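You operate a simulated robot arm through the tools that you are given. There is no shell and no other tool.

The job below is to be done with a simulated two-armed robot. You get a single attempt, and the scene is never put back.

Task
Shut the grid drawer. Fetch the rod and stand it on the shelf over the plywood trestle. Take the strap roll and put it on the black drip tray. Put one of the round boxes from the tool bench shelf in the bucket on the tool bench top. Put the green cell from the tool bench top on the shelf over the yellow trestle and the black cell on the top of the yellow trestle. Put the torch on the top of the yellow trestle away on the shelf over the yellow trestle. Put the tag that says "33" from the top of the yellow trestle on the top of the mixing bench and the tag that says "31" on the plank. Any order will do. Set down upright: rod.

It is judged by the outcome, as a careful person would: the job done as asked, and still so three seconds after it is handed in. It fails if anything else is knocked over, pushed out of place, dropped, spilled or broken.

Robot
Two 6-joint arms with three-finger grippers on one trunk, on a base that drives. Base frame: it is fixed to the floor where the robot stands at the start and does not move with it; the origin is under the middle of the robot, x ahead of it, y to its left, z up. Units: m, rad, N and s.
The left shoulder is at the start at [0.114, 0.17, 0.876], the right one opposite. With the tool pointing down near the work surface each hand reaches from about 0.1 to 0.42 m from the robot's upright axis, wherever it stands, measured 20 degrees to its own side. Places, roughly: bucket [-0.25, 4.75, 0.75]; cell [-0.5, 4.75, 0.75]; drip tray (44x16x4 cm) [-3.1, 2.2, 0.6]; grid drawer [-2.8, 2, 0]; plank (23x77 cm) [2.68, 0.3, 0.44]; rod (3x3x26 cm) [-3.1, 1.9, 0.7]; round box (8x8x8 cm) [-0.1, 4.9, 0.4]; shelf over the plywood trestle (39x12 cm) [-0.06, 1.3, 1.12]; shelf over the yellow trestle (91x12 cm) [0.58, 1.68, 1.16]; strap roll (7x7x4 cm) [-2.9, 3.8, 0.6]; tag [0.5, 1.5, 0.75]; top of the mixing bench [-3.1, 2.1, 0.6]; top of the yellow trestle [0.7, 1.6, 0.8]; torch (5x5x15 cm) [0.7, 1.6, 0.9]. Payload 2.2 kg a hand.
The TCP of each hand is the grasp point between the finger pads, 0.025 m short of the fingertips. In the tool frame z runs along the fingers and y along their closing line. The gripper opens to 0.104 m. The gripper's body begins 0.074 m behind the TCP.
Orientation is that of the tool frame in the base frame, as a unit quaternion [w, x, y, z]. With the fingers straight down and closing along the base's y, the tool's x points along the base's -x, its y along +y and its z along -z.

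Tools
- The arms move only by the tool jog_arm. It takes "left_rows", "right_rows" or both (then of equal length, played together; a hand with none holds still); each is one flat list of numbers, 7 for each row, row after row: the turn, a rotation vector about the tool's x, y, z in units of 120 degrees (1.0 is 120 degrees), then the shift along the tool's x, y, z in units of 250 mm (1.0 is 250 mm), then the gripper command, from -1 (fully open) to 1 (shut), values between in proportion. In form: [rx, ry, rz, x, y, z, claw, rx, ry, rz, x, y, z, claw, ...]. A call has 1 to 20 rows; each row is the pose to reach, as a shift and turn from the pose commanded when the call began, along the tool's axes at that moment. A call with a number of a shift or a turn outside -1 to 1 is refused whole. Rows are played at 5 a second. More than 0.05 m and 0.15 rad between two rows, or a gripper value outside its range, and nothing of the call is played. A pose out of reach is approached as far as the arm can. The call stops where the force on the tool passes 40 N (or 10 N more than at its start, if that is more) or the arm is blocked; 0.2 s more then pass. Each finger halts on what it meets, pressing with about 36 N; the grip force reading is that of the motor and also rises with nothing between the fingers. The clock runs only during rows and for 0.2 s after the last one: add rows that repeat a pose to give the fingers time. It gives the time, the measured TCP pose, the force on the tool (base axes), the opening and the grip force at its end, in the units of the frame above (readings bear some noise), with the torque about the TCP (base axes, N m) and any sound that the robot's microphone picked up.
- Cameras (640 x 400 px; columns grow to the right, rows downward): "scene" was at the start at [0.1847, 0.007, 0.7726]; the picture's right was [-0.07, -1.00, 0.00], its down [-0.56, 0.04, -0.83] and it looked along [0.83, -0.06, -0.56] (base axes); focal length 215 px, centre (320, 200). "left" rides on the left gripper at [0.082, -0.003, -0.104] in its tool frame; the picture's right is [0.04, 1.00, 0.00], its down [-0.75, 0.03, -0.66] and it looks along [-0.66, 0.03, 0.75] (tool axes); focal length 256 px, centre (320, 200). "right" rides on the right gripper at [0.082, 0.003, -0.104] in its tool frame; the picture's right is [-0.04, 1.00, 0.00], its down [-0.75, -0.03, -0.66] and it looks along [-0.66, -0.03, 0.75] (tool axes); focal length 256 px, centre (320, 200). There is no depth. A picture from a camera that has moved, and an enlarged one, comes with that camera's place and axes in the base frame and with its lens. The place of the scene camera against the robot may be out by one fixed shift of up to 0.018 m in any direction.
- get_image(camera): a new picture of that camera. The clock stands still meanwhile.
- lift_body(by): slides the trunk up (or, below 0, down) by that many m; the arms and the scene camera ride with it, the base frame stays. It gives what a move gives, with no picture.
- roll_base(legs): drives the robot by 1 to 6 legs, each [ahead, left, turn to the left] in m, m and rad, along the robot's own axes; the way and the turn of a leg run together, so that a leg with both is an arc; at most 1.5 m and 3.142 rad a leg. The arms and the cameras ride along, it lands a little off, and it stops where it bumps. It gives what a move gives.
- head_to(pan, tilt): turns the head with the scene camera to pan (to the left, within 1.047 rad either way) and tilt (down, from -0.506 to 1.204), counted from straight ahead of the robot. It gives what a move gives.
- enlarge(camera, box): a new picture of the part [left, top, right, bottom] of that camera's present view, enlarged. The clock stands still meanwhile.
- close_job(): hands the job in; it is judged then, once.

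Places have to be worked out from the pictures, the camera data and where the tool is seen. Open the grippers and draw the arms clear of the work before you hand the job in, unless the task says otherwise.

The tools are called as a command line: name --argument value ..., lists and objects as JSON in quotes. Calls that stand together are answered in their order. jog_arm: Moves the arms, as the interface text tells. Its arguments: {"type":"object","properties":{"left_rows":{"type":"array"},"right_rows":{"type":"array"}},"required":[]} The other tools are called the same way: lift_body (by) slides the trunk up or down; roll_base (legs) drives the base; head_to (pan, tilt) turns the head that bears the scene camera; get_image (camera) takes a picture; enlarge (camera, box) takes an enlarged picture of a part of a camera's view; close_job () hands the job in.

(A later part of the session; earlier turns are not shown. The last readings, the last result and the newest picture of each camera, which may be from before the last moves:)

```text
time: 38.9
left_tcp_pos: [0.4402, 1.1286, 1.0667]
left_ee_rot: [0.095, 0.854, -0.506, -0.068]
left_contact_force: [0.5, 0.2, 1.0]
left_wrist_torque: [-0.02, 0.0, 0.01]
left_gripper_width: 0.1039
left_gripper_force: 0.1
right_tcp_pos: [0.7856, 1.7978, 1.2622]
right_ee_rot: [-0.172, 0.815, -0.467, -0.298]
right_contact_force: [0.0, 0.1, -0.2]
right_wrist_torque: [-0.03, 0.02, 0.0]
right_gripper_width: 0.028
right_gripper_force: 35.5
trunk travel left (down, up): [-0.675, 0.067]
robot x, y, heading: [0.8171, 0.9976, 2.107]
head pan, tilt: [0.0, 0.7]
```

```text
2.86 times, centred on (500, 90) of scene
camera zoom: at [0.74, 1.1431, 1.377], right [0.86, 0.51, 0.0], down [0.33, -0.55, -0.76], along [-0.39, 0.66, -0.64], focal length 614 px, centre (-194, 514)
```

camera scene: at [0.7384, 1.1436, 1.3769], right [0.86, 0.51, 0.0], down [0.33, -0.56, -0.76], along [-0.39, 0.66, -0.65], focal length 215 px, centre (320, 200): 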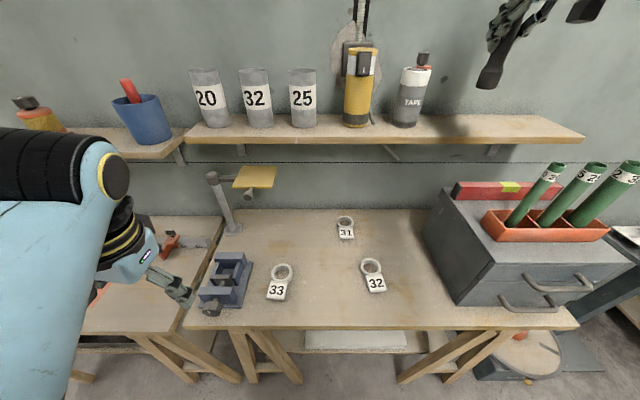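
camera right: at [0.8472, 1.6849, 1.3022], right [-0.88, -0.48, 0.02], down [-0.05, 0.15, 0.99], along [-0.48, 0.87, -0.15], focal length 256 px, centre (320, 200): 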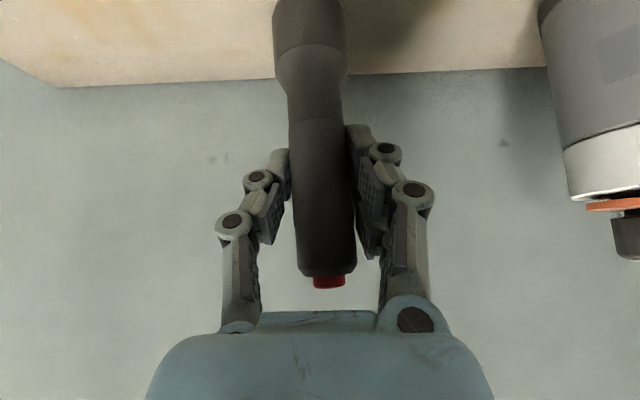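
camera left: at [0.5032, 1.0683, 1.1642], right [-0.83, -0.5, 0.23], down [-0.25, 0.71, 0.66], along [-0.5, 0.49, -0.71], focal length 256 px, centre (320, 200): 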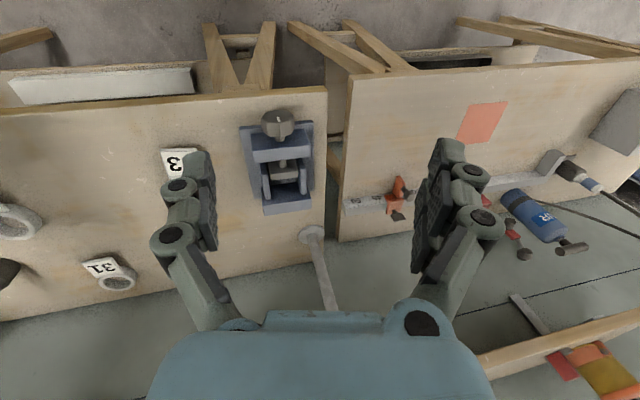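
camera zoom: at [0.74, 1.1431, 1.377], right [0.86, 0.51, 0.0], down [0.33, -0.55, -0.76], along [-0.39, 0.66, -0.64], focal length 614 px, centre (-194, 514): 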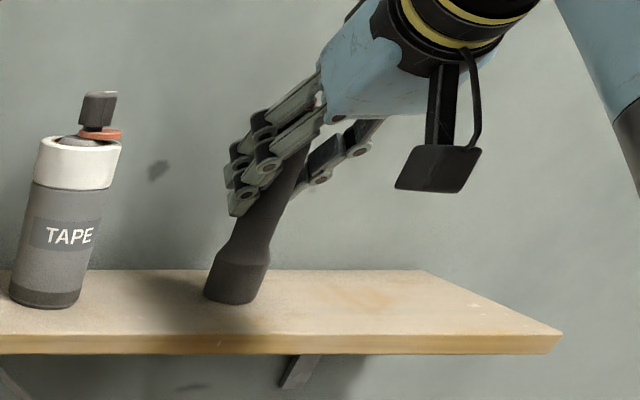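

Still no contact force; continue lowering in small steps.

jog_arm --right_rows '[0, 0, 0, 0.004, 0, 0.005, 1, 0, 0, 0, 0.008, 0, 0.0092, 1]'

jog_arm --right_rows '[0, 0, 0, 0.004, 0, 0.005, 1, 0, 0, 0, 0.008, 0, 0.0092, 1]'

```text
time: 39.5
left_tcp_pos: [0.4403, 1.128, 1.0671]
left_ee_rot: [0.095, 0.854, -0.507, -0.068]
left_contact_force: [-0.3, 0.1, 0.2]
left_wrist_torque: [0.03, 0.02, -0.01]
left_gripper_width: 0.1038
left_gripper_force: 0.0
right_tcp_pos: [0.7854, 1.7974, 1.2629]
right_ee_rot: [-0.173, 0.814, -0.467, -0.298]
right_contact_force: [1.5, -0.5, 9.3]
right_wrist_torque: [-0.05, 0.03, -0.03]
right_gripper_width: 0.0278
right_gripper_force: 36.0
trunk travel left (down, up): [-0.675, 0.067]
robot x, y, heading: [0.8211, 0.9943, 2.112]
head pan, tilt: [0.0, 0.7]
```

```text
time: 40.1
left_tcp_pos: [0.4395, 1.1266, 1.0668]
left_ee_rot: [0.095, 0.854, -0.506, -0.069]
left_contact_force: [0.3, -0.2, 0.1]
left_wrist_torque: [-0.01, -0.02, -0.02]
left_gripper_width: 0.1043
left_gripper_force: 0.1
right_tcp_pos: [0.7856, 1.7958, 1.2612]
right_ee_rot: [-0.174, 0.814, -0.465, -0.301]
right_contact_force: [3.5, 3.1, 24.3]
right_wrist_torque: [0.05, -0.02, 0.05]
right_gripper_width: 0.028
right_gripper_force: 36.0
trunk travel left (down, up): [-0.675, 0.067]
robot x, y, heading: [0.8212, 0.9968, 2.1]
head pan, tilt: [0.0, 0.7]
```

Contact confirmed. I'll back off the pressure, open the fingers, and retreat along the tool axis.

jog_arm --right_rows '[0, 0, 0, -0.009, 0, -0.011, 1, 0, 0, 0, -0.009, 0, -0.011, 0.4, 0, 0, 0, -0.009, 0, -0.011, 0, 0, 0, 0, -0.009, 0, -0.011, -0.5, 0, 0, 0, -0.009, 0, -0.011, -1, 0, 0, 0, -0.009, 0, -0.011, -1, 0, 0, 0, -0.009, 0, -0.011, -1]'

jog_arm --right_rows '[0, 0, 0, 0, 0, -0.12, -1, 0, 0, 0, 0, 0, -0.25, -1, 0, 0, 0, 0, 0, -0.4, -1, 0, 0, 0, 0, 0, -0.56, -1]'

get_image --camera "scene"

get_image --camera "right"

```text
time: 41.7
left_tcp_pos: [0.4393, 1.1286, 1.0657]
left_ee_rot: [0.095, 0.854, -0.507, -0.069]
left_contact_force: [-0.4, -0.2, -0.5]
left_wrist_torque: [-0.03, -0.02, 0.0]
left_gripper_width: 0.1043
left_gripper_force: 0.0
right_tcp_pos: [0.7842, 1.7985, 1.2599]
right_ee_rot: [-0.171, 0.815, -0.467, -0.297]
right_contact_force: [-0.5, -0.7, 0.5]
right_wrist_torque: [0.01, 0.0, -0.02]
right_gripper_width: 0.1041
right_gripper_force: 0.0
trunk travel left (down, up): [-0.675, 0.067]
robot x, y, heading: [0.8216, 0.9976, 2.106]
head pan, tilt: [0.0, 0.7]
```

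```text
time: 42.7
left_tcp_pos: [0.4402, 1.128, 1.0656]
left_ee_rot: [0.094, 0.854, -0.507, -0.069]
left_contact_force: [0.0, -0.4, 0.0]
left_wrist_torque: [0.0, 0.01, 0.01]
left_gripper_width: 0.104
left_gripper_force: 0.0
right_tcp_pos: [0.8284, 1.7182, 1.3668]
right_ee_rot: [-0.171, 0.815, -0.467, -0.297]
right_contact_force: [-0.1, -0.1, 0.2]
right_wrist_torque: [0.0, 0.01, -0.01]
right_gripper_width: 0.1043
right_gripper_force: 0.0
trunk travel left (down, up): [-0.675, 0.067]
robot x, y, heading: [0.8189, 0.9969, 2.099]
head pan, tilt: [0.0, 0.7]
```

```text
taken
camera scene: at [0.7406, 1.1421, 1.3772], right [0.86, 0.51, 0.0], down [0.33, -0.55, -0.77], along [-0.39, 0.66, -0.64], focal length 215 px, centre (320, 200)
```

scene: 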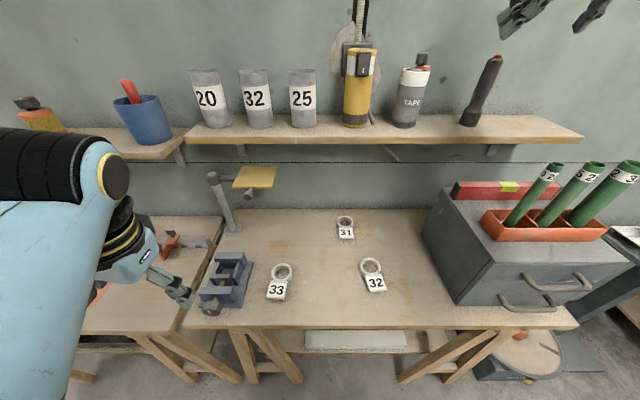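

```text
taken
camera right: at [0.8919, 1.6054, 1.3955], right [-0.88, -0.48, 0.02], down [-0.05, 0.15, 0.99], along [-0.48, 0.87, -0.15], focal length 256 px, centre (320, 200)
```

right: 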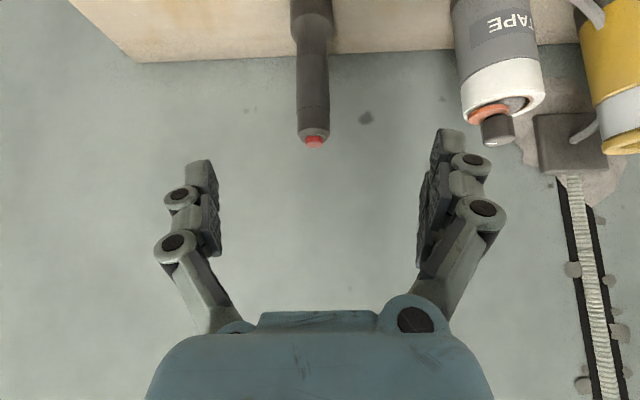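

The torch stands on the shelf. Now for tag 31: I'll retract the right hand, shift left and come down in front of the shelf.

jog_arm --right_rows '[0, 0, 0, 0.115, 0, -0.096, -1, 0, 0, 0, 0.23, 0, -0.193, -1, 0, 0, 0, 0.345, 0, -0.29, -1, 0, 0, 0, 0.46, 0, -0.386, -1, 0, 0, 0, 0.46, 0.19, -0.386, -1, 0, 0, 0, 0.46, 0.38, -0.386, -1, 0, 0, 0, 0.46, 0.57, -0.386, -1, 0, 0, 0, 0.46, 0.76, -0.386, -1, 0, 0, 0, 0.46, 0.95, -0.386, -1]'

get_image --camera "scene"

```text
time: 44.9
left_tcp_pos: [0.4426, 1.1311, 1.0652]
left_ee_rot: [0.096, 0.854, -0.507, -0.069]
left_contact_force: [0.7, 0.9, 0.2]
left_wrist_torque: [-0.04, 0.02, 0.03]
left_gripper_width: 0.1041
left_gripper_force: 0.0
right_tcp_pos: [0.7705, 1.5495, 1.3317]
right_ee_rot: [-0.243, 0.804, -0.481, -0.253]
right_contact_force: [0.7, 0.2, -0.6]
right_wrist_torque: [-0.05, 0.03, 0.01]
right_gripper_width: 0.1037
right_gripper_force: 0.1
right hand out of reach, approached as far as the arm can: row 5, 6, 7, 8, 9
trunk travel left (down, up): [-0.675, 0.067]
robot x, y, heading: [0.8195, 0.9931, 2.107]
head pan, tilt: [0.0, 0.7]
stopped in row 9 (right hand): the arm was blocked; the commanded pose is now the measured one
```

```text
taken
camera scene: at [0.7421, 1.1455, 1.3769], right [0.86, 0.51, 0.0], down [0.33, -0.56, -0.76], along [-0.39, 0.66, -0.65], focal length 215 px, centre (320, 200)
```

scene: 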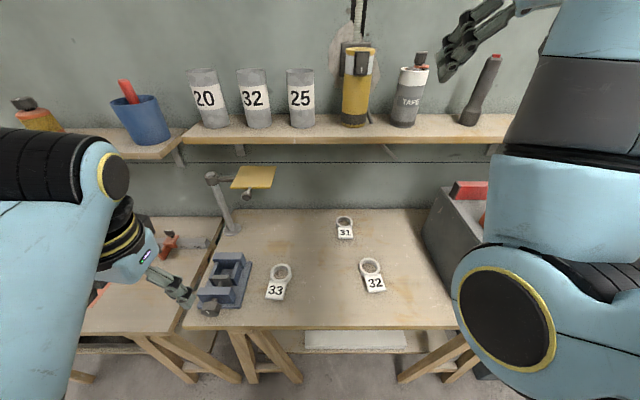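

The arm folded past its limit. I'll restore orientation while lowering, then go left.

jog_arm --right_rows '[-0.02, 0, 0.003, 0.096, 0.022, 0.113, -1, -0.04, 0, 0.006, 0.192, 0.044, 0.227, -1, -0.06, -0.001, 0.009, 0.288, 0.066, 0.34, -1, -0.082, -0.001, 0.012, 0.384, 0.089, 0.454, -1, -0.082, -0.001, 0.012, 0.445, 0.25, 0.503, -1, -0.082, -0.001, 0.012, 0.506, 0.41, 0.553, -1, -0.082, -0.001, 0.012, 0.567, 0.57, 0.602, -1, -0.082, -0.001, 0.012, 0.628, 0.731, 0.652, -1]'

get_image --camera "scene"

get_image --camera "right"

```text
time: 46.4
left_tcp_pos: [0.4399, 1.1291, 1.0648]
left_ee_rot: [0.095, 0.854, -0.507, -0.068]
left_contact_force: [-0.3, -0.4, 0.2]
left_wrist_torque: [0.01, 0.02, 0.0]
left_gripper_width: 0.104
left_gripper_force: 0.0
right_tcp_pos: [0.7663, 1.5525, 1.1217]
right_ee_rot: [-0.262, 0.823, -0.438, -0.251]
right_contact_force: [-0.1, -0.3, -0.5]
right_wrist_torque: [0.04, 0.01, -0.04]
right_gripper_width: 0.1038
right_gripper_force: 0.1
right hand out of reach, approached as far as the arm can: row 7
trunk travel left (down, up): [-0.675, 0.067]
robot x, y, heading: [0.82, 0.9959, 2.102]
head pan, tilt: [0.0, 0.7]
stopped in row 7 (right hand): the arm was blocked; the commanded pose is now the measured one
```

```text
taken
camera scene: at [0.7411, 1.143, 1.3771], right [0.86, 0.51, 0.0], down [0.33, -0.56, -0.76], along [-0.39, 0.66, -0.64], focal length 215 px, centre (320, 200)
```

scene: 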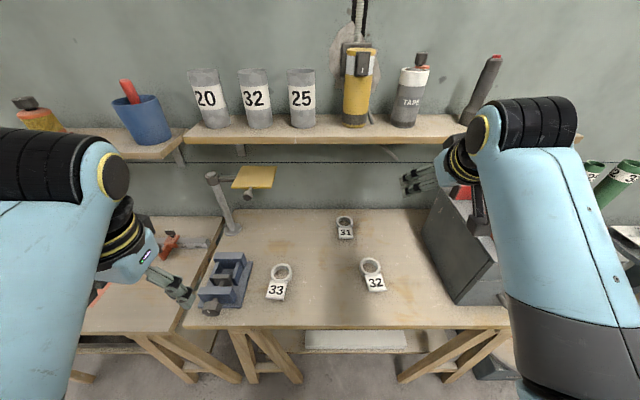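

```text
taken
camera right: at [0.8235, 1.4363, 1.1456], right [-0.87, -0.46, -0.19], down [-0.22, 0.03, 0.97], along [-0.44, 0.89, -0.13], focal length 256 px, centre (320, 200)
```

right: 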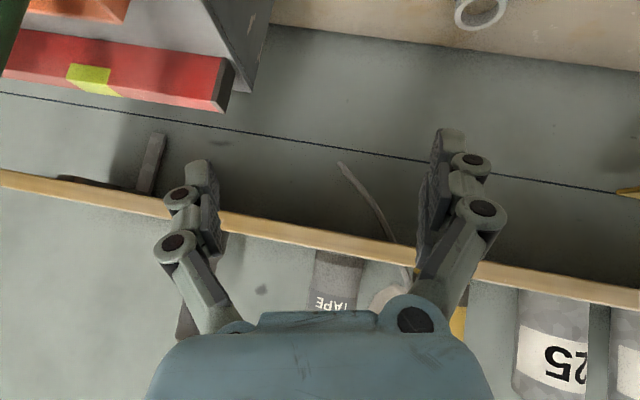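

The right arm can't reach inward at this spot, so I'll shift the base 0.13 m left to put tag 31 on its own side.

roll_base --legs '[[0.0, 0.13, 0]]'

get_image --camera "scene"

get_image --camera "right"

```text
time: 47.6
left_tcp_pos: [0.3272, 1.0619, 1.0661]
left_ee_rot: [0.095, 0.854, -0.506, -0.068]
left_contact_force: [-0.7, 0.9, 0.0]
left_wrist_torque: [0.0, -0.02, 0.03]
left_gripper_width: 0.1039
left_gripper_force: 0.1
right_tcp_pos: [0.6526, 1.4857, 1.1217]
right_ee_rot: [-0.263, 0.823, -0.436, -0.252]
right_contact_force: [-0.3, -0.4, 0.3]
right_wrist_torque: [0.02, -0.03, -0.01]
right_gripper_width: 0.1043
right_gripper_force: 0.1
trunk travel left (down, up): [-0.675, 0.067]
robot x, y, heading: [0.7062, 0.9292, 2.099]
head pan, tilt: [0.0, 0.7]
```

```text
taken
camera scene: at [0.6269, 1.076, 1.377], right [0.86, 0.51, 0.0], down [0.33, -0.55, -0.76], along [-0.39, 0.66, -0.64], focal length 215 px, centre (320, 200)
```

scene: 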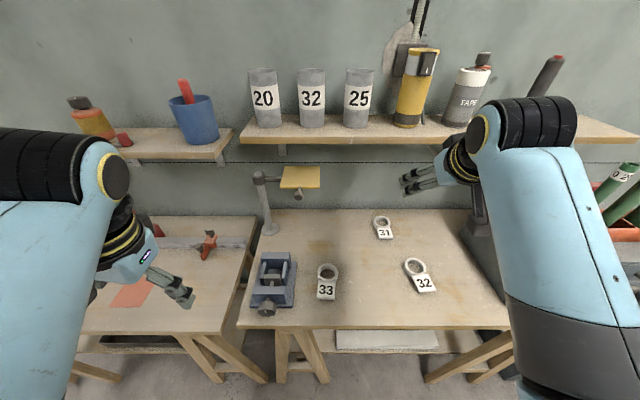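

```text
taken
camera right: at [0.7091, 1.3696, 1.146], right [-0.87, -0.46, -0.19], down [-0.22, 0.03, 0.97], along [-0.44, 0.89, -0.13], focal length 256 px, centre (320, 200)
```

right: 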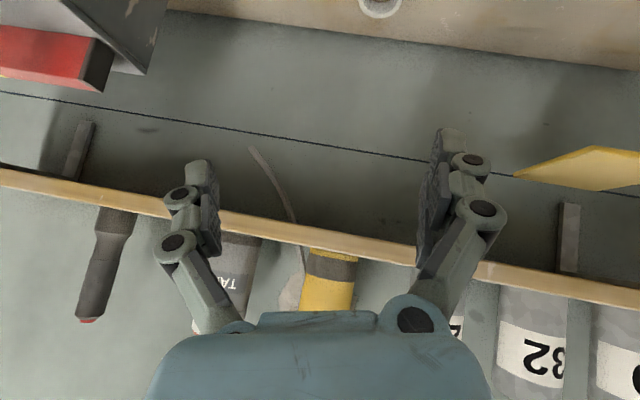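

Now I'll restore the right tool's orientation while moving to a pre-grasp pose in front of tag 31.

jog_arm --right_rows '[-0.0163, 0.0018, 0.0122, 0.039, 0.043, 0.147, -1, -0.0327, 0.0035, 0.0244, 0.079, 0.085, 0.294, -1, -0.049, 0.0053, 0.0367, 0.118, 0.128, 0.441, -1, -0.0654, 0.007, 0.0489, 0.158, 0.17, 0.588, -1, -0.0817, 0.0088, 0.0611, 0.197, 0.213, 0.735, -1]'

get_image --camera "right"

get_image --camera "scene"

```text
time: 48.8
left_tcp_pos: [0.3271, 1.0627, 1.064]
left_ee_rot: [0.095, 0.854, -0.506, -0.068]
left_contact_force: [-0.2, 0.3, -0.2]
left_wrist_torque: [-0.02, 0.01, -0.02]
left_gripper_width: 0.104
left_gripper_force: 0.0
right_tcp_pos: [0.5986, 1.5538, 0.9431]
right_ee_rot: [-0.17, 0.815, -0.469, -0.295]
right_contact_force: [0.5, 1.5, -0.6]
right_wrist_torque: [0.03, 0.04, 0.02]
right_gripper_width: 0.1037
right_gripper_force: 0.1
trunk travel left (down, up): [-0.675, 0.067]
robot x, y, heading: [0.7053, 0.9265, 2.101]
head pan, tilt: [0.0, 0.7]
```

```text
taken
camera right: at [0.662, 1.4399, 0.9711], right [-0.88, -0.48, 0.03], down [-0.05, 0.15, 0.99], along [-0.47, 0.87, -0.16], focal length 256 px, centre (320, 200)
```

right: 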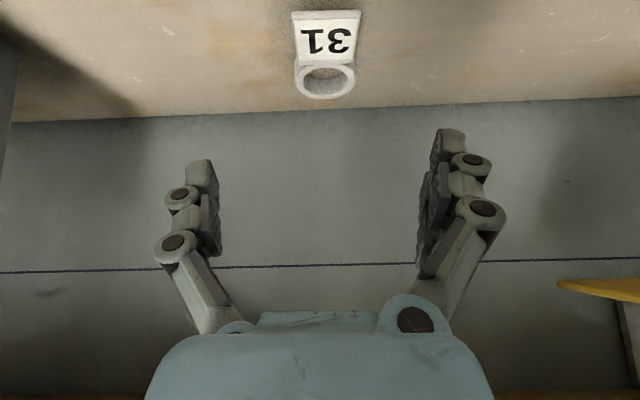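

```text
taken
camera scene: at [0.6275, 1.0775, 1.3769], right [0.86, 0.51, 0.0], down [0.33, -0.56, -0.76], along [-0.39, 0.66, -0.64], focal length 215 px, centre (320, 200)
```

scene: 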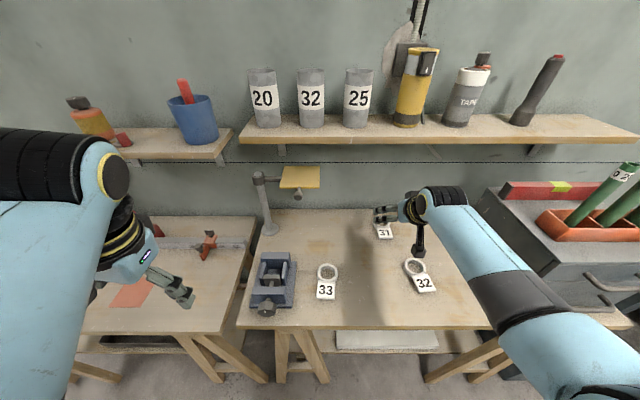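

Tag 31 is centred ahead. I'll advance along the tool axis to straddle the ring just above the table.

jog_arm --right_rows '[0, 0, 0, 0.006, 0.005, 0.142, -1, 0, 0, 0, 0.013, 0.01, 0.284, -1, 0, 0, 0, 0.02, 0.015, 0.427, -1, 0, 0, 0, 0.024, 0.02, 0.53, -1]'

get_image --camera "right"

enlarge --camera "scene" --box '[330, 180, 470, 280]'

```text
time: 49.8
left_tcp_pos: [0.3278, 1.0629, 1.0663]
left_ee_rot: [0.095, 0.854, -0.507, -0.068]
left_contact_force: [-0.2, 0.0, 0.4]
left_wrist_torque: [0.02, 0.02, 0.0]
left_gripper_width: 0.1041
left_gripper_force: 0.1
right_tcp_pos: [0.5664, 1.5949, 0.874]
right_ee_rot: [-0.171, 0.815, -0.467, -0.298]
right_contact_force: [0.1, 0.3, 0.3]
right_wrist_torque: [0.01, 0.01, -0.02]
right_gripper_width: 0.1037
right_gripper_force: 0.0
right hand out of reach, approached as far as the arm can: row 3, 4
trunk travel left (down, up): [-0.675, 0.067]
robot x, y, heading: [0.707, 0.9268, 2.101]
head pan, tilt: [0.0, 0.7]
```

```text
taken
camera right: at [0.6293, 1.4817, 0.9009], right [-0.88, -0.48, 0.03], down [-0.05, 0.15, 0.99], along [-0.48, 0.87, -0.15], focal length 256 px, centre (320, 200)
```

right: 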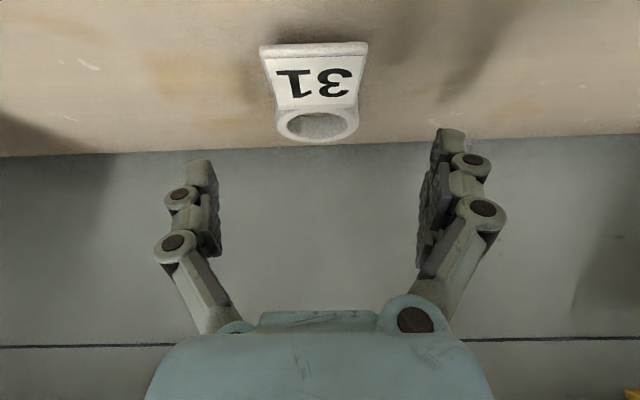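

```text
4.00 times, centred on (400, 230) of scene
camera zoom: at [0.6283, 1.0759, 1.3771], right [0.86, 0.51, 0.0], down [0.33, -0.55, -0.77], along [-0.39, 0.66, -0.64], focal length 860 px, centre (0, 80)
```

zoom: 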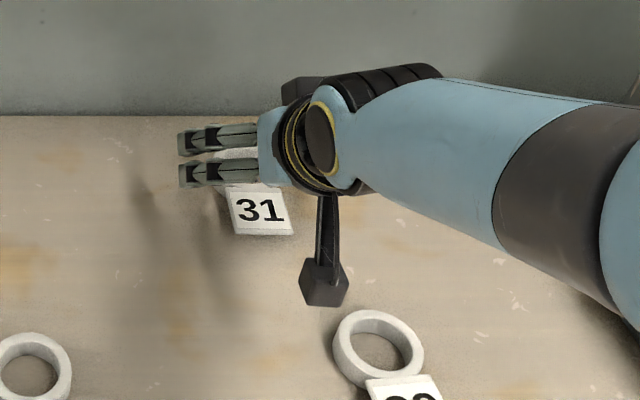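

The arm is at full stretch, so I'll draw up and back, lower the trunk 0.15 m, and then approach again.

jog_arm --right_rows '[0, 0, 0, -0.057, 0, -0.13, -1, 0, 0, 0, -0.114, 0, -0.26, -1, 0, 0, 0, -0.17, 0, -0.39, -1, 0, 0, 0, -0.227, 0, -0.52, -1, 0, 0, 0, -0.284, 0, -0.65, -1]'

lift_body --by -0.15

get_image --camera "right"

get_image --camera "left"

get_image --camera "scene"

```text
time: 51.0
left_tcp_pos: [0.3266, 1.0616, 1.0654]
left_ee_rot: [0.096, 0.854, -0.506, -0.069]
left_contact_force: [0.7, 0.3, 0.1]
left_wrist_torque: [0.02, -0.03, 0.02]
left_gripper_width: 0.1039
left_gripper_force: 0.1
right_tcp_pos: [0.5928, 1.551, 1.0435]
right_ee_rot: [-0.17, 0.815, -0.469, -0.295]
right_contact_force: [-0.5, -0.1, -0.2]
right_wrist_torque: [0.01, 0.01, 0.01]
right_gripper_width: 0.1043
right_gripper_force: 0.1
trunk travel left (down, up): [-0.675, 0.067]
robot x, y, heading: [0.7031, 0.9315, 2.104]
head pan, tilt: [0.0, 0.7]
```

```text
time: 52.8
left_tcp_pos: [0.3268, 1.0617, 0.9157]
left_ee_rot: [0.096, 0.854, -0.507, -0.07]
left_contact_force: [0.5, 0.1, 0.4]
left_wrist_torque: [0.01, 0.01, 0.0]
left_gripper_width: 0.104
left_gripper_force: 0.1
right_tcp_pos: [0.5933, 1.5504, 0.8943]
right_ee_rot: [-0.17, 0.815, -0.467, -0.297]
right_contact_force: [0.2, 0.5, -0.4]
right_wrist_torque: [0.01, 0.02, -0.01]
right_gripper_width: 0.1039
right_gripper_force: 0.0
trunk travel left (down, up): [-0.525, 0.217]
robot x, y, heading: [0.7059, 0.9308, 2.107]
head pan, tilt: [0.0, 0.7]
```

```text
taken
camera right: at [0.6552, 1.4381, 0.9219], right [-0.88, -0.48, 0.03], down [-0.05, 0.15, 0.99], along [-0.48, 0.87, -0.16], focal length 256 px, centre (320, 200)
```

right: 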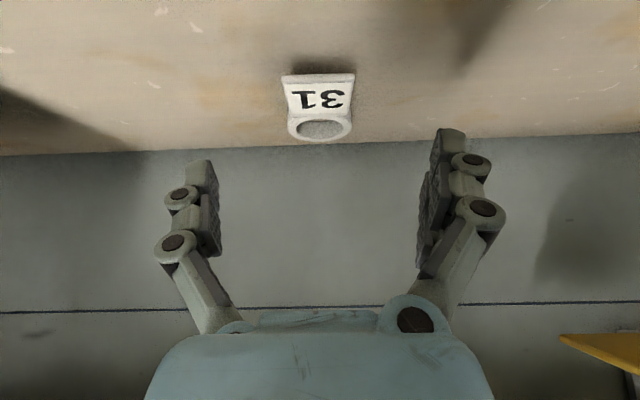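

```text
taken
camera left: at [0.3913, 1.0007, 1.0146], right [-0.83, -0.5, 0.23], down [-0.24, 0.71, 0.66], along [-0.5, 0.49, -0.71], focal length 256 px, centre (320, 200)
```

left: 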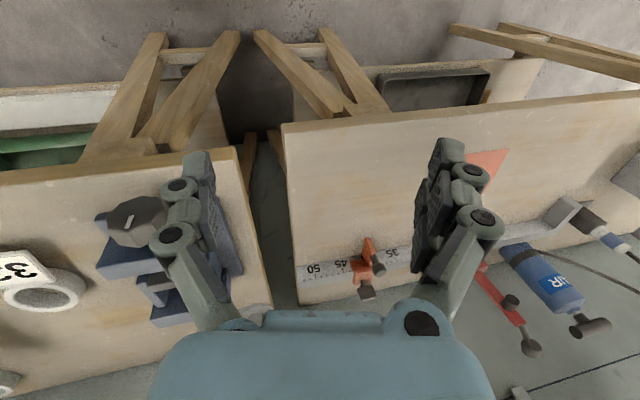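

```text
taken
camera scene: at [0.6272, 1.0773, 1.2263], right [0.86, 0.51, 0.0], down [0.33, -0.55, -0.76], along [-0.39, 0.66, -0.64], focal length 215 px, centre (320, 200)
```

scene: 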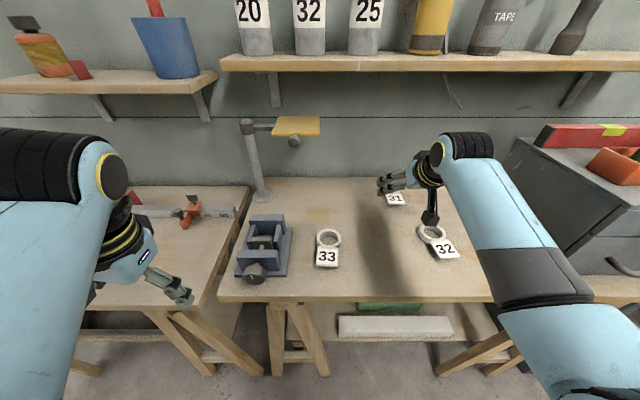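

Good: ring at F≈1.123. I'll move forward over it, then straight down to about 3 cm above the table level.

jog_arm --right_rows '[0, 0, 0, -0.132, 0, 0.111, -1, 0, 0, 0, -0.265, 0, 0.223, -1, 0, 0, 0, -0.188, 0, 0.315, -1, 0, 0, 0, -0.12, 0, 0.4, -1]'

get_image --camera "right"

enlarge --camera "scene" --box '[350, 150, 490, 270]'

```text
time: 53.8
left_tcp_pos: [0.327, 1.0634, 0.9159]
left_ee_rot: [0.095, 0.854, -0.507, -0.069]
left_contact_force: [-0.3, 0.4, 0.4]
left_wrist_torque: [-0.01, -0.01, 0.0]
left_gripper_width: 0.104
left_gripper_force: 0.1
right_tcp_pos: [0.5488, 1.6299, 0.8369]
right_ee_rot: [-0.17, 0.815, -0.467, -0.297]
right_contact_force: [0.2, 0.7, 0.4]
right_wrist_torque: [-0.01, 0.01, 0.04]
right_gripper_width: 0.1037
right_gripper_force: 0.1
trunk travel left (down, up): [-0.525, 0.217]
robot x, y, heading: [0.7068, 0.9284, 2.103]
head pan, tilt: [0.0, 0.7]
```

```text
taken
camera right: at [0.6117, 1.5159, 0.8643], right [-0.88, -0.48, 0.03], down [-0.05, 0.15, 0.99], along [-0.48, 0.87, -0.16], focal length 256 px, centre (320, 200)
```

right: 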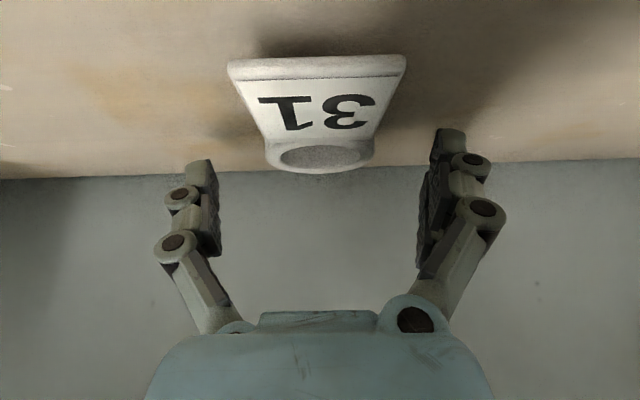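

```text
3.33 times, centred on (420, 210) of scene
camera zoom: at [0.6269, 1.0778, 1.2261], right [0.86, 0.51, 0.0], down [0.33, -0.56, -0.76], along [-0.39, 0.66, -0.64], focal length 717 px, centre (-13, 167)
```

zoom: 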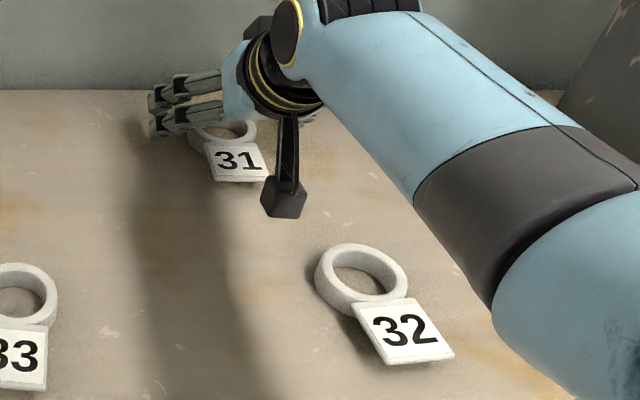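

The ring is between the fingers. Small adjustment down/back, then close.

jog_arm --right_rows '[0, 0, 0, 0.031, 0, 0.006, -1, 0, 0, 0, 0.031, 0, 0.006, -0.4, 0, 0, 0, 0.031, 0, 0.006, 0.2, 0, 0, 0, 0.031, 0, 0.006, 1, 0, 0, 0, 0.031, 0, 0.006, 1, 0, 0, 0, 0.031, 0, 0.006, 1, 0, 0, 0, 0.031, 0, 0.006, 1]'

get_image --camera "right"

```text
time: 55.4
left_tcp_pos: [0.3261, 1.0612, 0.9168]
left_ee_rot: [0.095, 0.854, -0.507, -0.07]
left_contact_force: [-0.2, -0.3, 0.0]
left_wrist_torque: [0.02, 0.0, -0.02]
left_gripper_width: 0.1042
left_gripper_force: 0.1
right_tcp_pos: [0.5513, 1.6242, 0.833]
right_ee_rot: [-0.173, 0.814, -0.468, -0.298]
right_contact_force: [-1.8, 1.3, 17.3]
right_wrist_torque: [-0.05, 0.58, -0.06]
right_gripper_width: 0.0563
right_gripper_force: 35.7
trunk travel left (down, up): [-0.525, 0.217]
robot x, y, heading: [0.7036, 0.9291, 2.105]
head pan, tilt: [0.0, 0.7]
```

```text
taken
camera right: at [0.614, 1.511, 0.8604], right [-0.88, -0.48, 0.02], down [-0.05, 0.14, 0.99], along [-0.48, 0.87, -0.15], focal length 256 px, centre (320, 200)
```

right: 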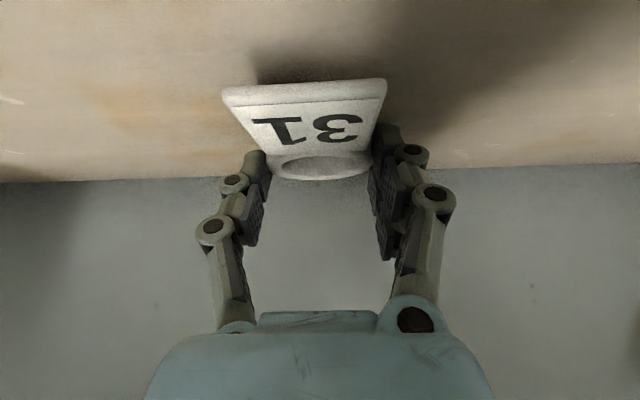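

Gripped at 5.6 cm with some upward contact force. Lift gently and look.

jog_arm --right_rows '[0, 0, 0, -0.026, 0, -0.031, 1, 0, 0, 0, -0.077, 0, -0.092, 1]'

get_image --camera "right"

enlarge --camera "scene" --box '[350, 150, 490, 270]'

```text
time: 56.0
left_tcp_pos: [0.3275, 1.0629, 0.915]
left_ee_rot: [0.095, 0.854, -0.506, -0.068]
left_contact_force: [-0.6, 0.2, 0.1]
left_wrist_torque: [0.0, -0.03, 0.05]
left_gripper_width: 0.104
left_gripper_force: 0.0
right_tcp_pos: [0.5514, 1.6208, 0.8588]
right_ee_rot: [-0.171, 0.815, -0.468, -0.295]
right_contact_force: [0.5, 0.4, -0.3]
right_wrist_torque: [0.03, -0.01, 0.02]
right_gripper_width: 0.0511
right_gripper_force: 36.3
trunk travel left (down, up): [-0.525, 0.217]
robot x, y, heading: [0.7044, 0.9287, 2.103]
head pan, tilt: [0.0, 0.7]
```

```text
taken
camera right: at [0.6144, 1.5086, 0.8875], right [-0.88, -0.48, 0.02], down [-0.06, 0.15, 0.99], along [-0.47, 0.87, -0.16], focal length 256 px, centre (320, 200)
```

right: 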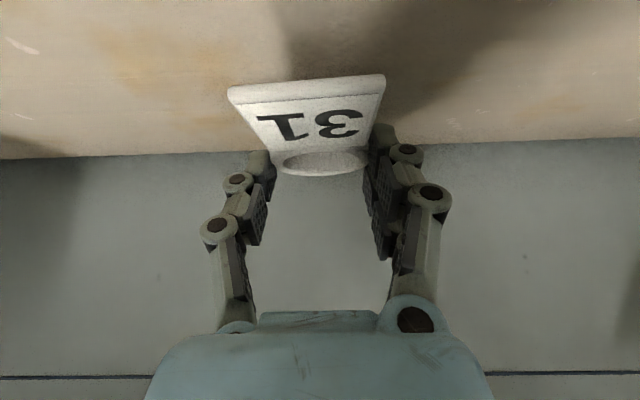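

```text
3.33 times, centred on (420, 210) of scene
camera zoom: at [0.6271, 1.0772, 1.2261], right [0.86, 0.51, 0.0], down [0.33, -0.55, -0.76], along [-0.39, 0.66, -0.64], focal length 717 px, centre (-13, 167)
```

zoom: 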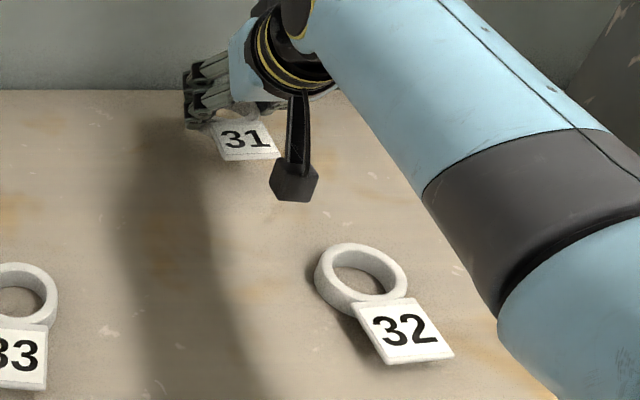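

The tag lifts but the grip is off-centre (fingers too far toward the wall), so I'll set it down, open, move back 1.4 cm and regrip.

jog_arm --right_rows '[0, 0, 0, 0.03, 0, 0.037, 1, 0, 0, 0, 0.06, 0, 0.07, 1, 0, 0, 0, 0.06, 0, 0.07, 0.3, 0, 0, 0, 0.06, 0, 0.07, -0.6, 0, 0, 0, 0.06, 0, 0.07, -0.6, 0, 0, 0, 0.06, 0, 0.07, -0.6, 0, 0, 0, 0.104, 0, 0.034, -0.6, 0, 0, 0, 0.104, 0, 0.034, -0.6]'

get_image --camera "right"

enlarge --camera "scene" --box '[350, 150, 490, 270]'

```text
time: 57.8
left_tcp_pos: [0.3272, 1.0626, 0.9153]
left_ee_rot: [0.095, 0.854, -0.507, -0.068]
left_contact_force: [0.1, 1.0, -0.3]
left_wrist_torque: [-0.02, -0.01, 0.0]
left_gripper_width: 0.1038
left_gripper_force: 0.1
right_tcp_pos: [0.5582, 1.6091, 0.8377]
right_ee_rot: [-0.17, 0.815, -0.468, -0.297]
right_contact_force: [0.7, 0.9, -0.2]
right_wrist_torque: [0.0, -0.02, 0.0]
right_gripper_width: 0.0833
right_gripper_force: 0.2
trunk travel left (down, up): [-0.525, 0.217]
robot x, y, heading: [0.7078, 0.9294, 2.104]
head pan, tilt: [0.0, 0.7]
```

```text
taken
camera right: at [0.6209, 1.4967, 0.8646], right [-0.88, -0.48, 0.03], down [-0.05, 0.15, 0.99], along [-0.48, 0.87, -0.16], focal length 256 px, centre (320, 200)
```

right: 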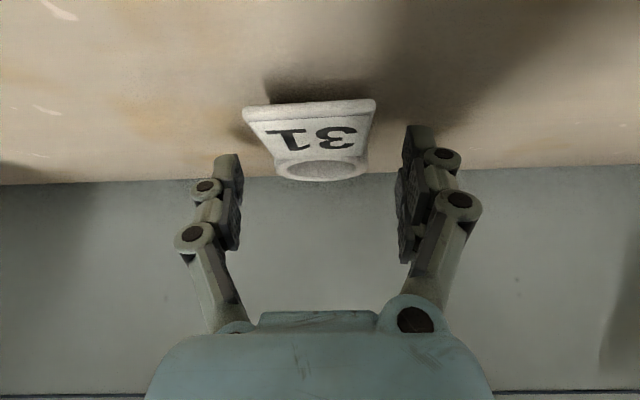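

```text
3.33 times, centred on (420, 210) of scene
camera zoom: at [0.6269, 1.0777, 1.2261], right [0.86, 0.51, 0.0], down [0.33, -0.56, -0.76], along [-0.39, 0.66, -0.64], focal length 717 px, centre (-13, 167)
```

zoom: 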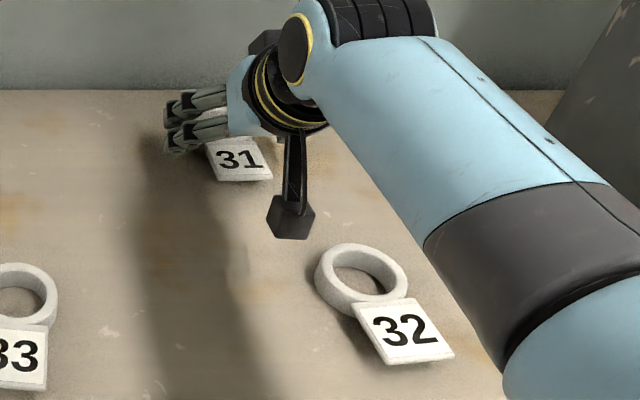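

Ring now lines up with the pads. Lower 6 mm and close.

jog_arm --right_rows '[0, 0, 0, 0.006, 0, 0.026, -0.6, 0, 0, 0, 0.006, 0, 0.026, 0, 0, 0, 0, 0.006, 0, 0.026, 1, 0, 0, 0, 0.006, 0, 0.026, 1, 0, 0, 0, 0.006, 0, 0.026, 1, 0, 0, 0, 0.006, 0, 0.026, 1]'

jog_arm --right_rows '[0, 0, 0, -0.026, 0, -0.031, 1, 0, 0, 0, -0.077, 0, -0.092, 1]'

get_image --camera "right"

```text
time: 59.2
left_tcp_pos: [0.3278, 1.0626, 0.9162]
left_ee_rot: [0.095, 0.854, -0.506, -0.069]
left_contact_force: [0.7, -0.1, 0.0]
left_wrist_torque: [-0.02, -0.02, 0.01]
left_gripper_width: 0.1039
left_gripper_force: 0.0
right_tcp_pos: [0.5581, 1.6124, 0.8352]
right_ee_rot: [-0.172, 0.814, -0.467, -0.298]
right_contact_force: [-2.3, 2.3, 14.1]
right_wrist_torque: [0.19, 0.34, 0.08]
right_gripper_width: 0.0479
right_gripper_force: 35.7
trunk travel left (down, up): [-0.525, 0.217]
robot x, y, heading: [0.7073, 0.9336, 2.103]
head pan, tilt: [0.0, 0.7]
```

```text
time: 59.8
left_tcp_pos: [0.328, 1.0625, 0.9157]
left_ee_rot: [0.095, 0.854, -0.507, -0.069]
left_contact_force: [-0.3, -0.3, -0.9]
left_wrist_torque: [-0.03, -0.02, -0.02]
left_gripper_width: 0.104
left_gripper_force: 0.0
right_tcp_pos: [0.5591, 1.6109, 0.86]
right_ee_rot: [-0.17, 0.815, -0.468, -0.295]
right_contact_force: [-0.2, -0.7, -0.8]
right_wrist_torque: [-0.04, 0.0, 0.02]
right_gripper_width: 0.0464
right_gripper_force: 36.1
trunk travel left (down, up): [-0.525, 0.217]
robot x, y, heading: [0.7108, 0.9294, 2.101]
head pan, tilt: [0.0, 0.7]
```

```text
taken
camera right: at [0.6217, 1.4975, 0.8884], right [-0.88, -0.48, 0.02], down [-0.06, 0.15, 0.99], along [-0.47, 0.87, -0.16], focal length 256 px, centre (320, 200)
```

right: 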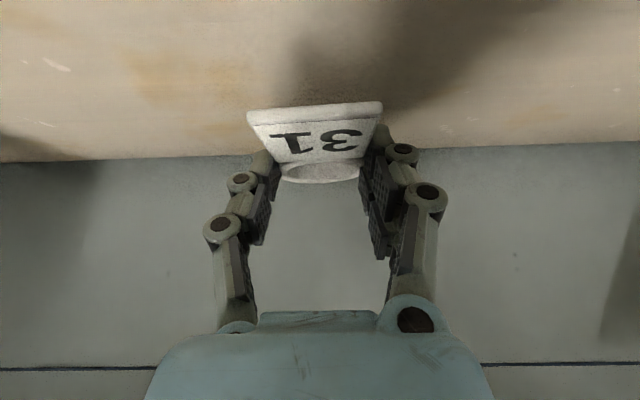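

Let me look closely at how the tag sits in the grip.

enlarge --camera "right" --box '[220, 80, 440, 220]'

enlarge --camera "scene" --box '[370, 150, 450, 220]'

```text
2.86 times, centred on (330, 150) of right
camera zoom: at [0.6217, 1.4975, 0.8884], right [-0.88, -0.48, 0.02], down [-0.06, 0.15, 0.99], along [-0.47, 0.87, -0.16], focal length 731 px, centre (291, 343)
```

zoom: 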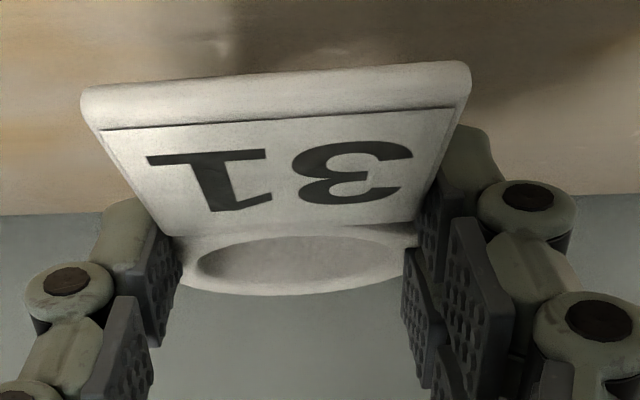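

```text
5.71 times, centred on (410, 185) of scene
camera zoom: at [0.6271, 1.0771, 1.2261], right [0.86, 0.51, 0.0], down [0.33, -0.55, -0.76], along [-0.39, 0.66, -0.64], focal length 1229 px, centre (-194, 286)
```

zoom: 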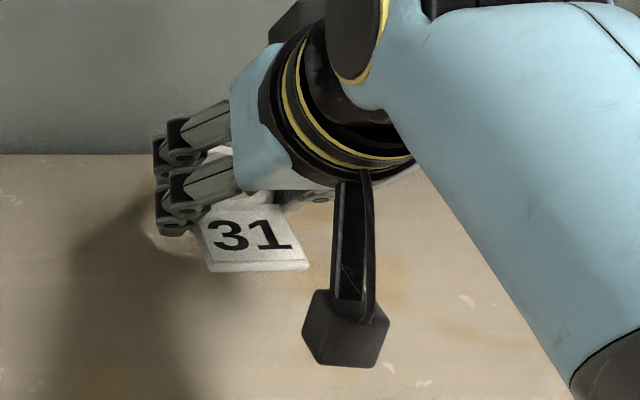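

The fingers hold at the ring/tab junction. I'll set it down once more and regrip 7 mm further forward, at the ring's diameter.

jog_arm --right_rows '[0, 0, 0, 0.03, 0, 0.037, 1, 0, 0, 0, 0.06, 0, 0.07, 1, 0, 0, 0, 0.06, 0, 0.07, 0.3, 0, 0, 0, 0.06, 0, 0.07, -0.5, 0, 0, 0, 0.06, 0, 0.07, -0.5, 0, 0, 0, 0.06, 0, 0.07, -0.5, 0, 0, 0, 0.038, 0, 0.087, -0.5, 0, 0, 0, 0.038, 0, 0.087, 0.2, 0, 0, 0, 0.038, 0, 0.087, 1, 0, 0, 0, 0.038, 0, 0.087, 1, 0, 0, 0, 0.038, 0, 0.087, 1, 0, 0, 0, 0.038, 0, 0.087, 1]'

jog_arm --right_rows '[0, 0, 0, -0.026, 0, -0.031, 1, 0, 0, 0, -0.077, 0, -0.092, 1]'

enlarge --camera "right" --box '[220, 80, 440, 220]'

```text
time: 62.4
left_tcp_pos: [0.3269, 1.0629, 0.9162]
left_ee_rot: [0.095, 0.854, -0.507, -0.068]
left_contact_force: [0.0, -0.4, 0.0]
left_wrist_torque: [0.0, -0.01, -0.01]
left_gripper_width: 0.1041
left_gripper_force: 0.0
right_tcp_pos: [0.554, 1.6172, 0.8376]
right_ee_rot: [-0.17, 0.815, -0.467, -0.298]
right_contact_force: [0.5, 0.3, 0.8]
right_wrist_torque: [0.03, -0.04, 0.0]
right_gripper_width: 0.0478
right_gripper_force: 35.6
trunk travel left (down, up): [-0.525, 0.217]
robot x, y, heading: [0.6997, 0.9296, 2.1]
head pan, tilt: [0.0, 0.7]
```

```text
time: 63.0
left_tcp_pos: [0.3269, 1.0622, 0.9165]
left_ee_rot: [0.095, 0.854, -0.507, -0.068]
left_contact_force: [-0.2, 0.4, 0.3]
left_wrist_torque: [0.04, 0.02, -0.01]
left_gripper_width: 0.104
left_gripper_force: 0.1
right_tcp_pos: [0.5541, 1.6173, 0.8659]
right_ee_rot: [-0.171, 0.815, -0.469, -0.295]
right_contact_force: [0.2, 0.2, -1.3]
right_wrist_torque: [0.0, -0.01, 0.0]
right_gripper_width: 0.0475
right_gripper_force: 36.1
trunk travel left (down, up): [-0.525, 0.217]
robot x, y, heading: [0.7094, 0.9319, 2.105]
head pan, tilt: [0.0, 0.7]
```

```text
2.86 times, centred on (330, 150) of right
camera zoom: at [0.6164, 1.5047, 0.8952], right [-0.88, -0.48, 0.03], down [-0.05, 0.15, 0.99], along [-0.48, 0.87, -0.16], focal length 731 px, centre (291, 343)
```

zoom: 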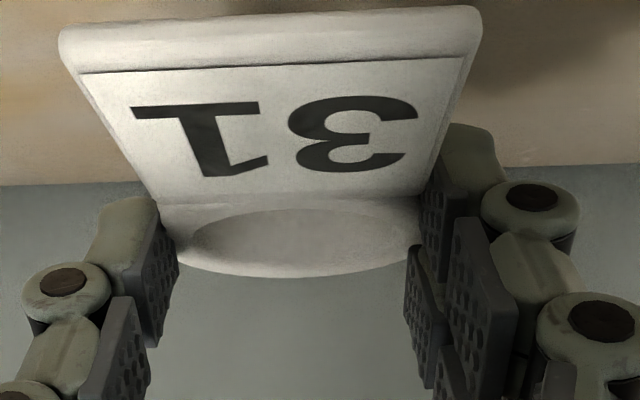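

Solid grip at the ring's diameter. I'll draw the tag out, raise the trunk, and shift the base right so the left arm can take tag 33.

jog_arm --right_rows '[0, 0, 0, 0.03, 0, -0.15, 1, 0, 0, 0, 0.06, 0, -0.3, 1, 0, 0, 0, 0.09, 0, -0.45, 1, 0, 0, 0, 0.12, 0, -0.6, 1, 0, 0, 0, 0.151, 0, -0.754, 1]'

lift_body --by 0.12

roll_base --legs '[[0.0, -0.2, 0]]'

get_image --camera "scene"

get_image --camera "left"

get_image --camera "right"

```text
time: 64.2
left_tcp_pos: [0.3291, 1.0617, 0.9155]
left_ee_rot: [0.095, 0.854, -0.507, -0.068]
left_contact_force: [0.1, -1.6, -1.2]
left_wrist_torque: [-0.02, 0.0, -0.04]
left_gripper_width: 0.1042
left_gripper_force: 0.0
right_tcp_pos: [0.6334, 1.4891, 0.9897]
right_ee_rot: [-0.171, 0.815, -0.468, -0.296]
right_contact_force: [0.7, -0.1, 0.3]
right_wrist_torque: [0.02, 0.01, 0.02]
right_gripper_width: 0.0472
right_gripper_force: 36.1
trunk travel left (down, up): [-0.525, 0.217]
robot x, y, heading: [0.704, 0.9273, 2.101]
head pan, tilt: [0.0, 0.7]
```

```text
time: 65.7
left_tcp_pos: [0.3274, 1.0623, 1.0353]
left_ee_rot: [0.095, 0.854, -0.506, -0.069]
left_contact_force: [0.6, 0.1, 0.3]
left_wrist_torque: [0.03, 0.0, -0.02]
left_gripper_width: 0.104
left_gripper_force: 0.0
right_tcp_pos: [0.6295, 1.4887, 1.1086]
right_ee_rot: [-0.171, 0.815, -0.468, -0.296]
right_contact_force: [0.5, -0.2, -0.2]
right_wrist_torque: [-0.03, 0.0, 0.01]
right_gripper_width: 0.0471
right_gripper_force: 35.9
trunk travel left (down, up): [-0.645, 0.097]
robot x, y, heading: [0.707, 0.9315, 2.106]
head pan, tilt: [0.0, 0.7]
```

```text
time: 67.3
left_tcp_pos: [0.5002, 1.1635, 1.0373]
left_ee_rot: [0.095, 0.855, -0.505, -0.069]
left_contact_force: [1.3, -0.5, -0.6]
left_wrist_torque: [-0.01, 0.01, 0.0]
left_gripper_width: 0.1037
left_gripper_force: 0.0
right_tcp_pos: [0.7992, 1.5905, 1.1084]
right_ee_rot: [-0.17, 0.816, -0.466, -0.297]
right_contact_force: [0.1, 0.2, -0.9]
right_wrist_torque: [-0.04, 0.03, 0.02]
right_gripper_width: 0.047
right_gripper_force: 35.3
trunk travel left (down, up): [-0.645, 0.097]
robot x, y, heading: [0.8789, 1.0324, 2.105]
head pan, tilt: [0.0, 0.7]
```

```text
taken
camera scene: at [0.8002, 1.1788, 1.347], right [0.86, 0.51, 0.0], down [0.33, -0.55, -0.76], along [-0.39, 0.66, -0.64], focal length 215 px, centre (320, 200)
```

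scene: 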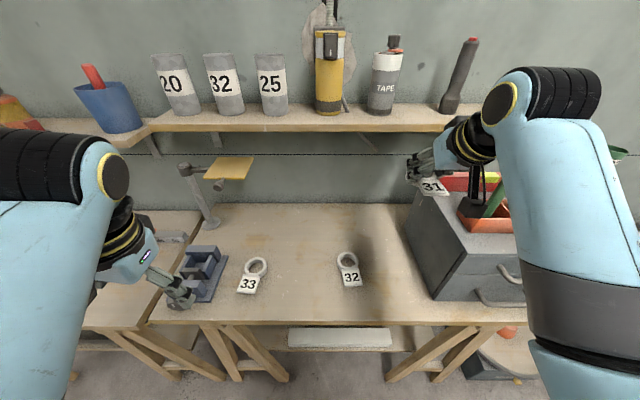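

```text
taken
camera left: at [0.564, 1.1023, 1.1346], right [-0.83, -0.51, 0.23], down [-0.25, 0.71, 0.66], along [-0.5, 0.49, -0.71], focal length 256 px, centre (320, 200)
```

left: 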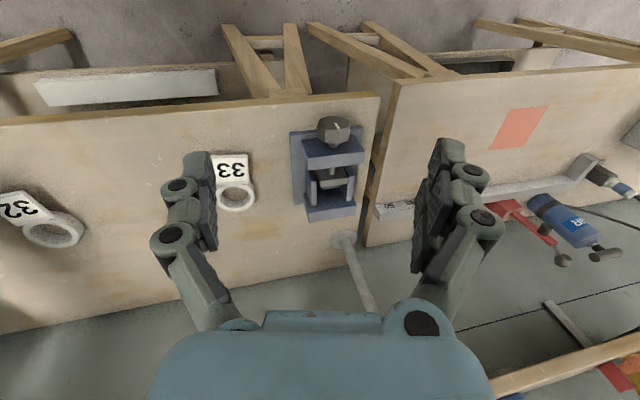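

```text
taken
camera right: at [0.863, 1.4776, 1.1358], right [-0.88, -0.48, 0.03], down [-0.05, 0.15, 0.99], along [-0.48, 0.86, -0.16], focal length 256 px, centre (320, 200)
```

right: 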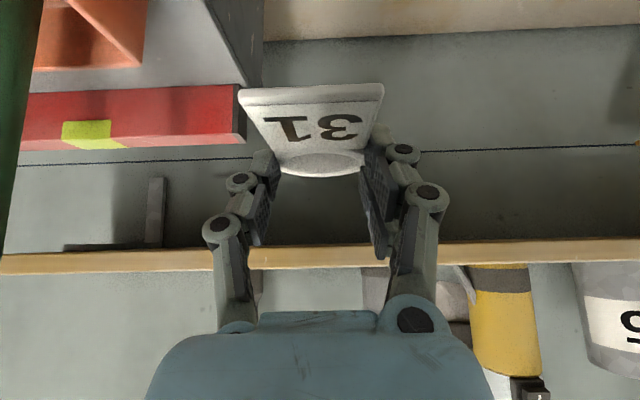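

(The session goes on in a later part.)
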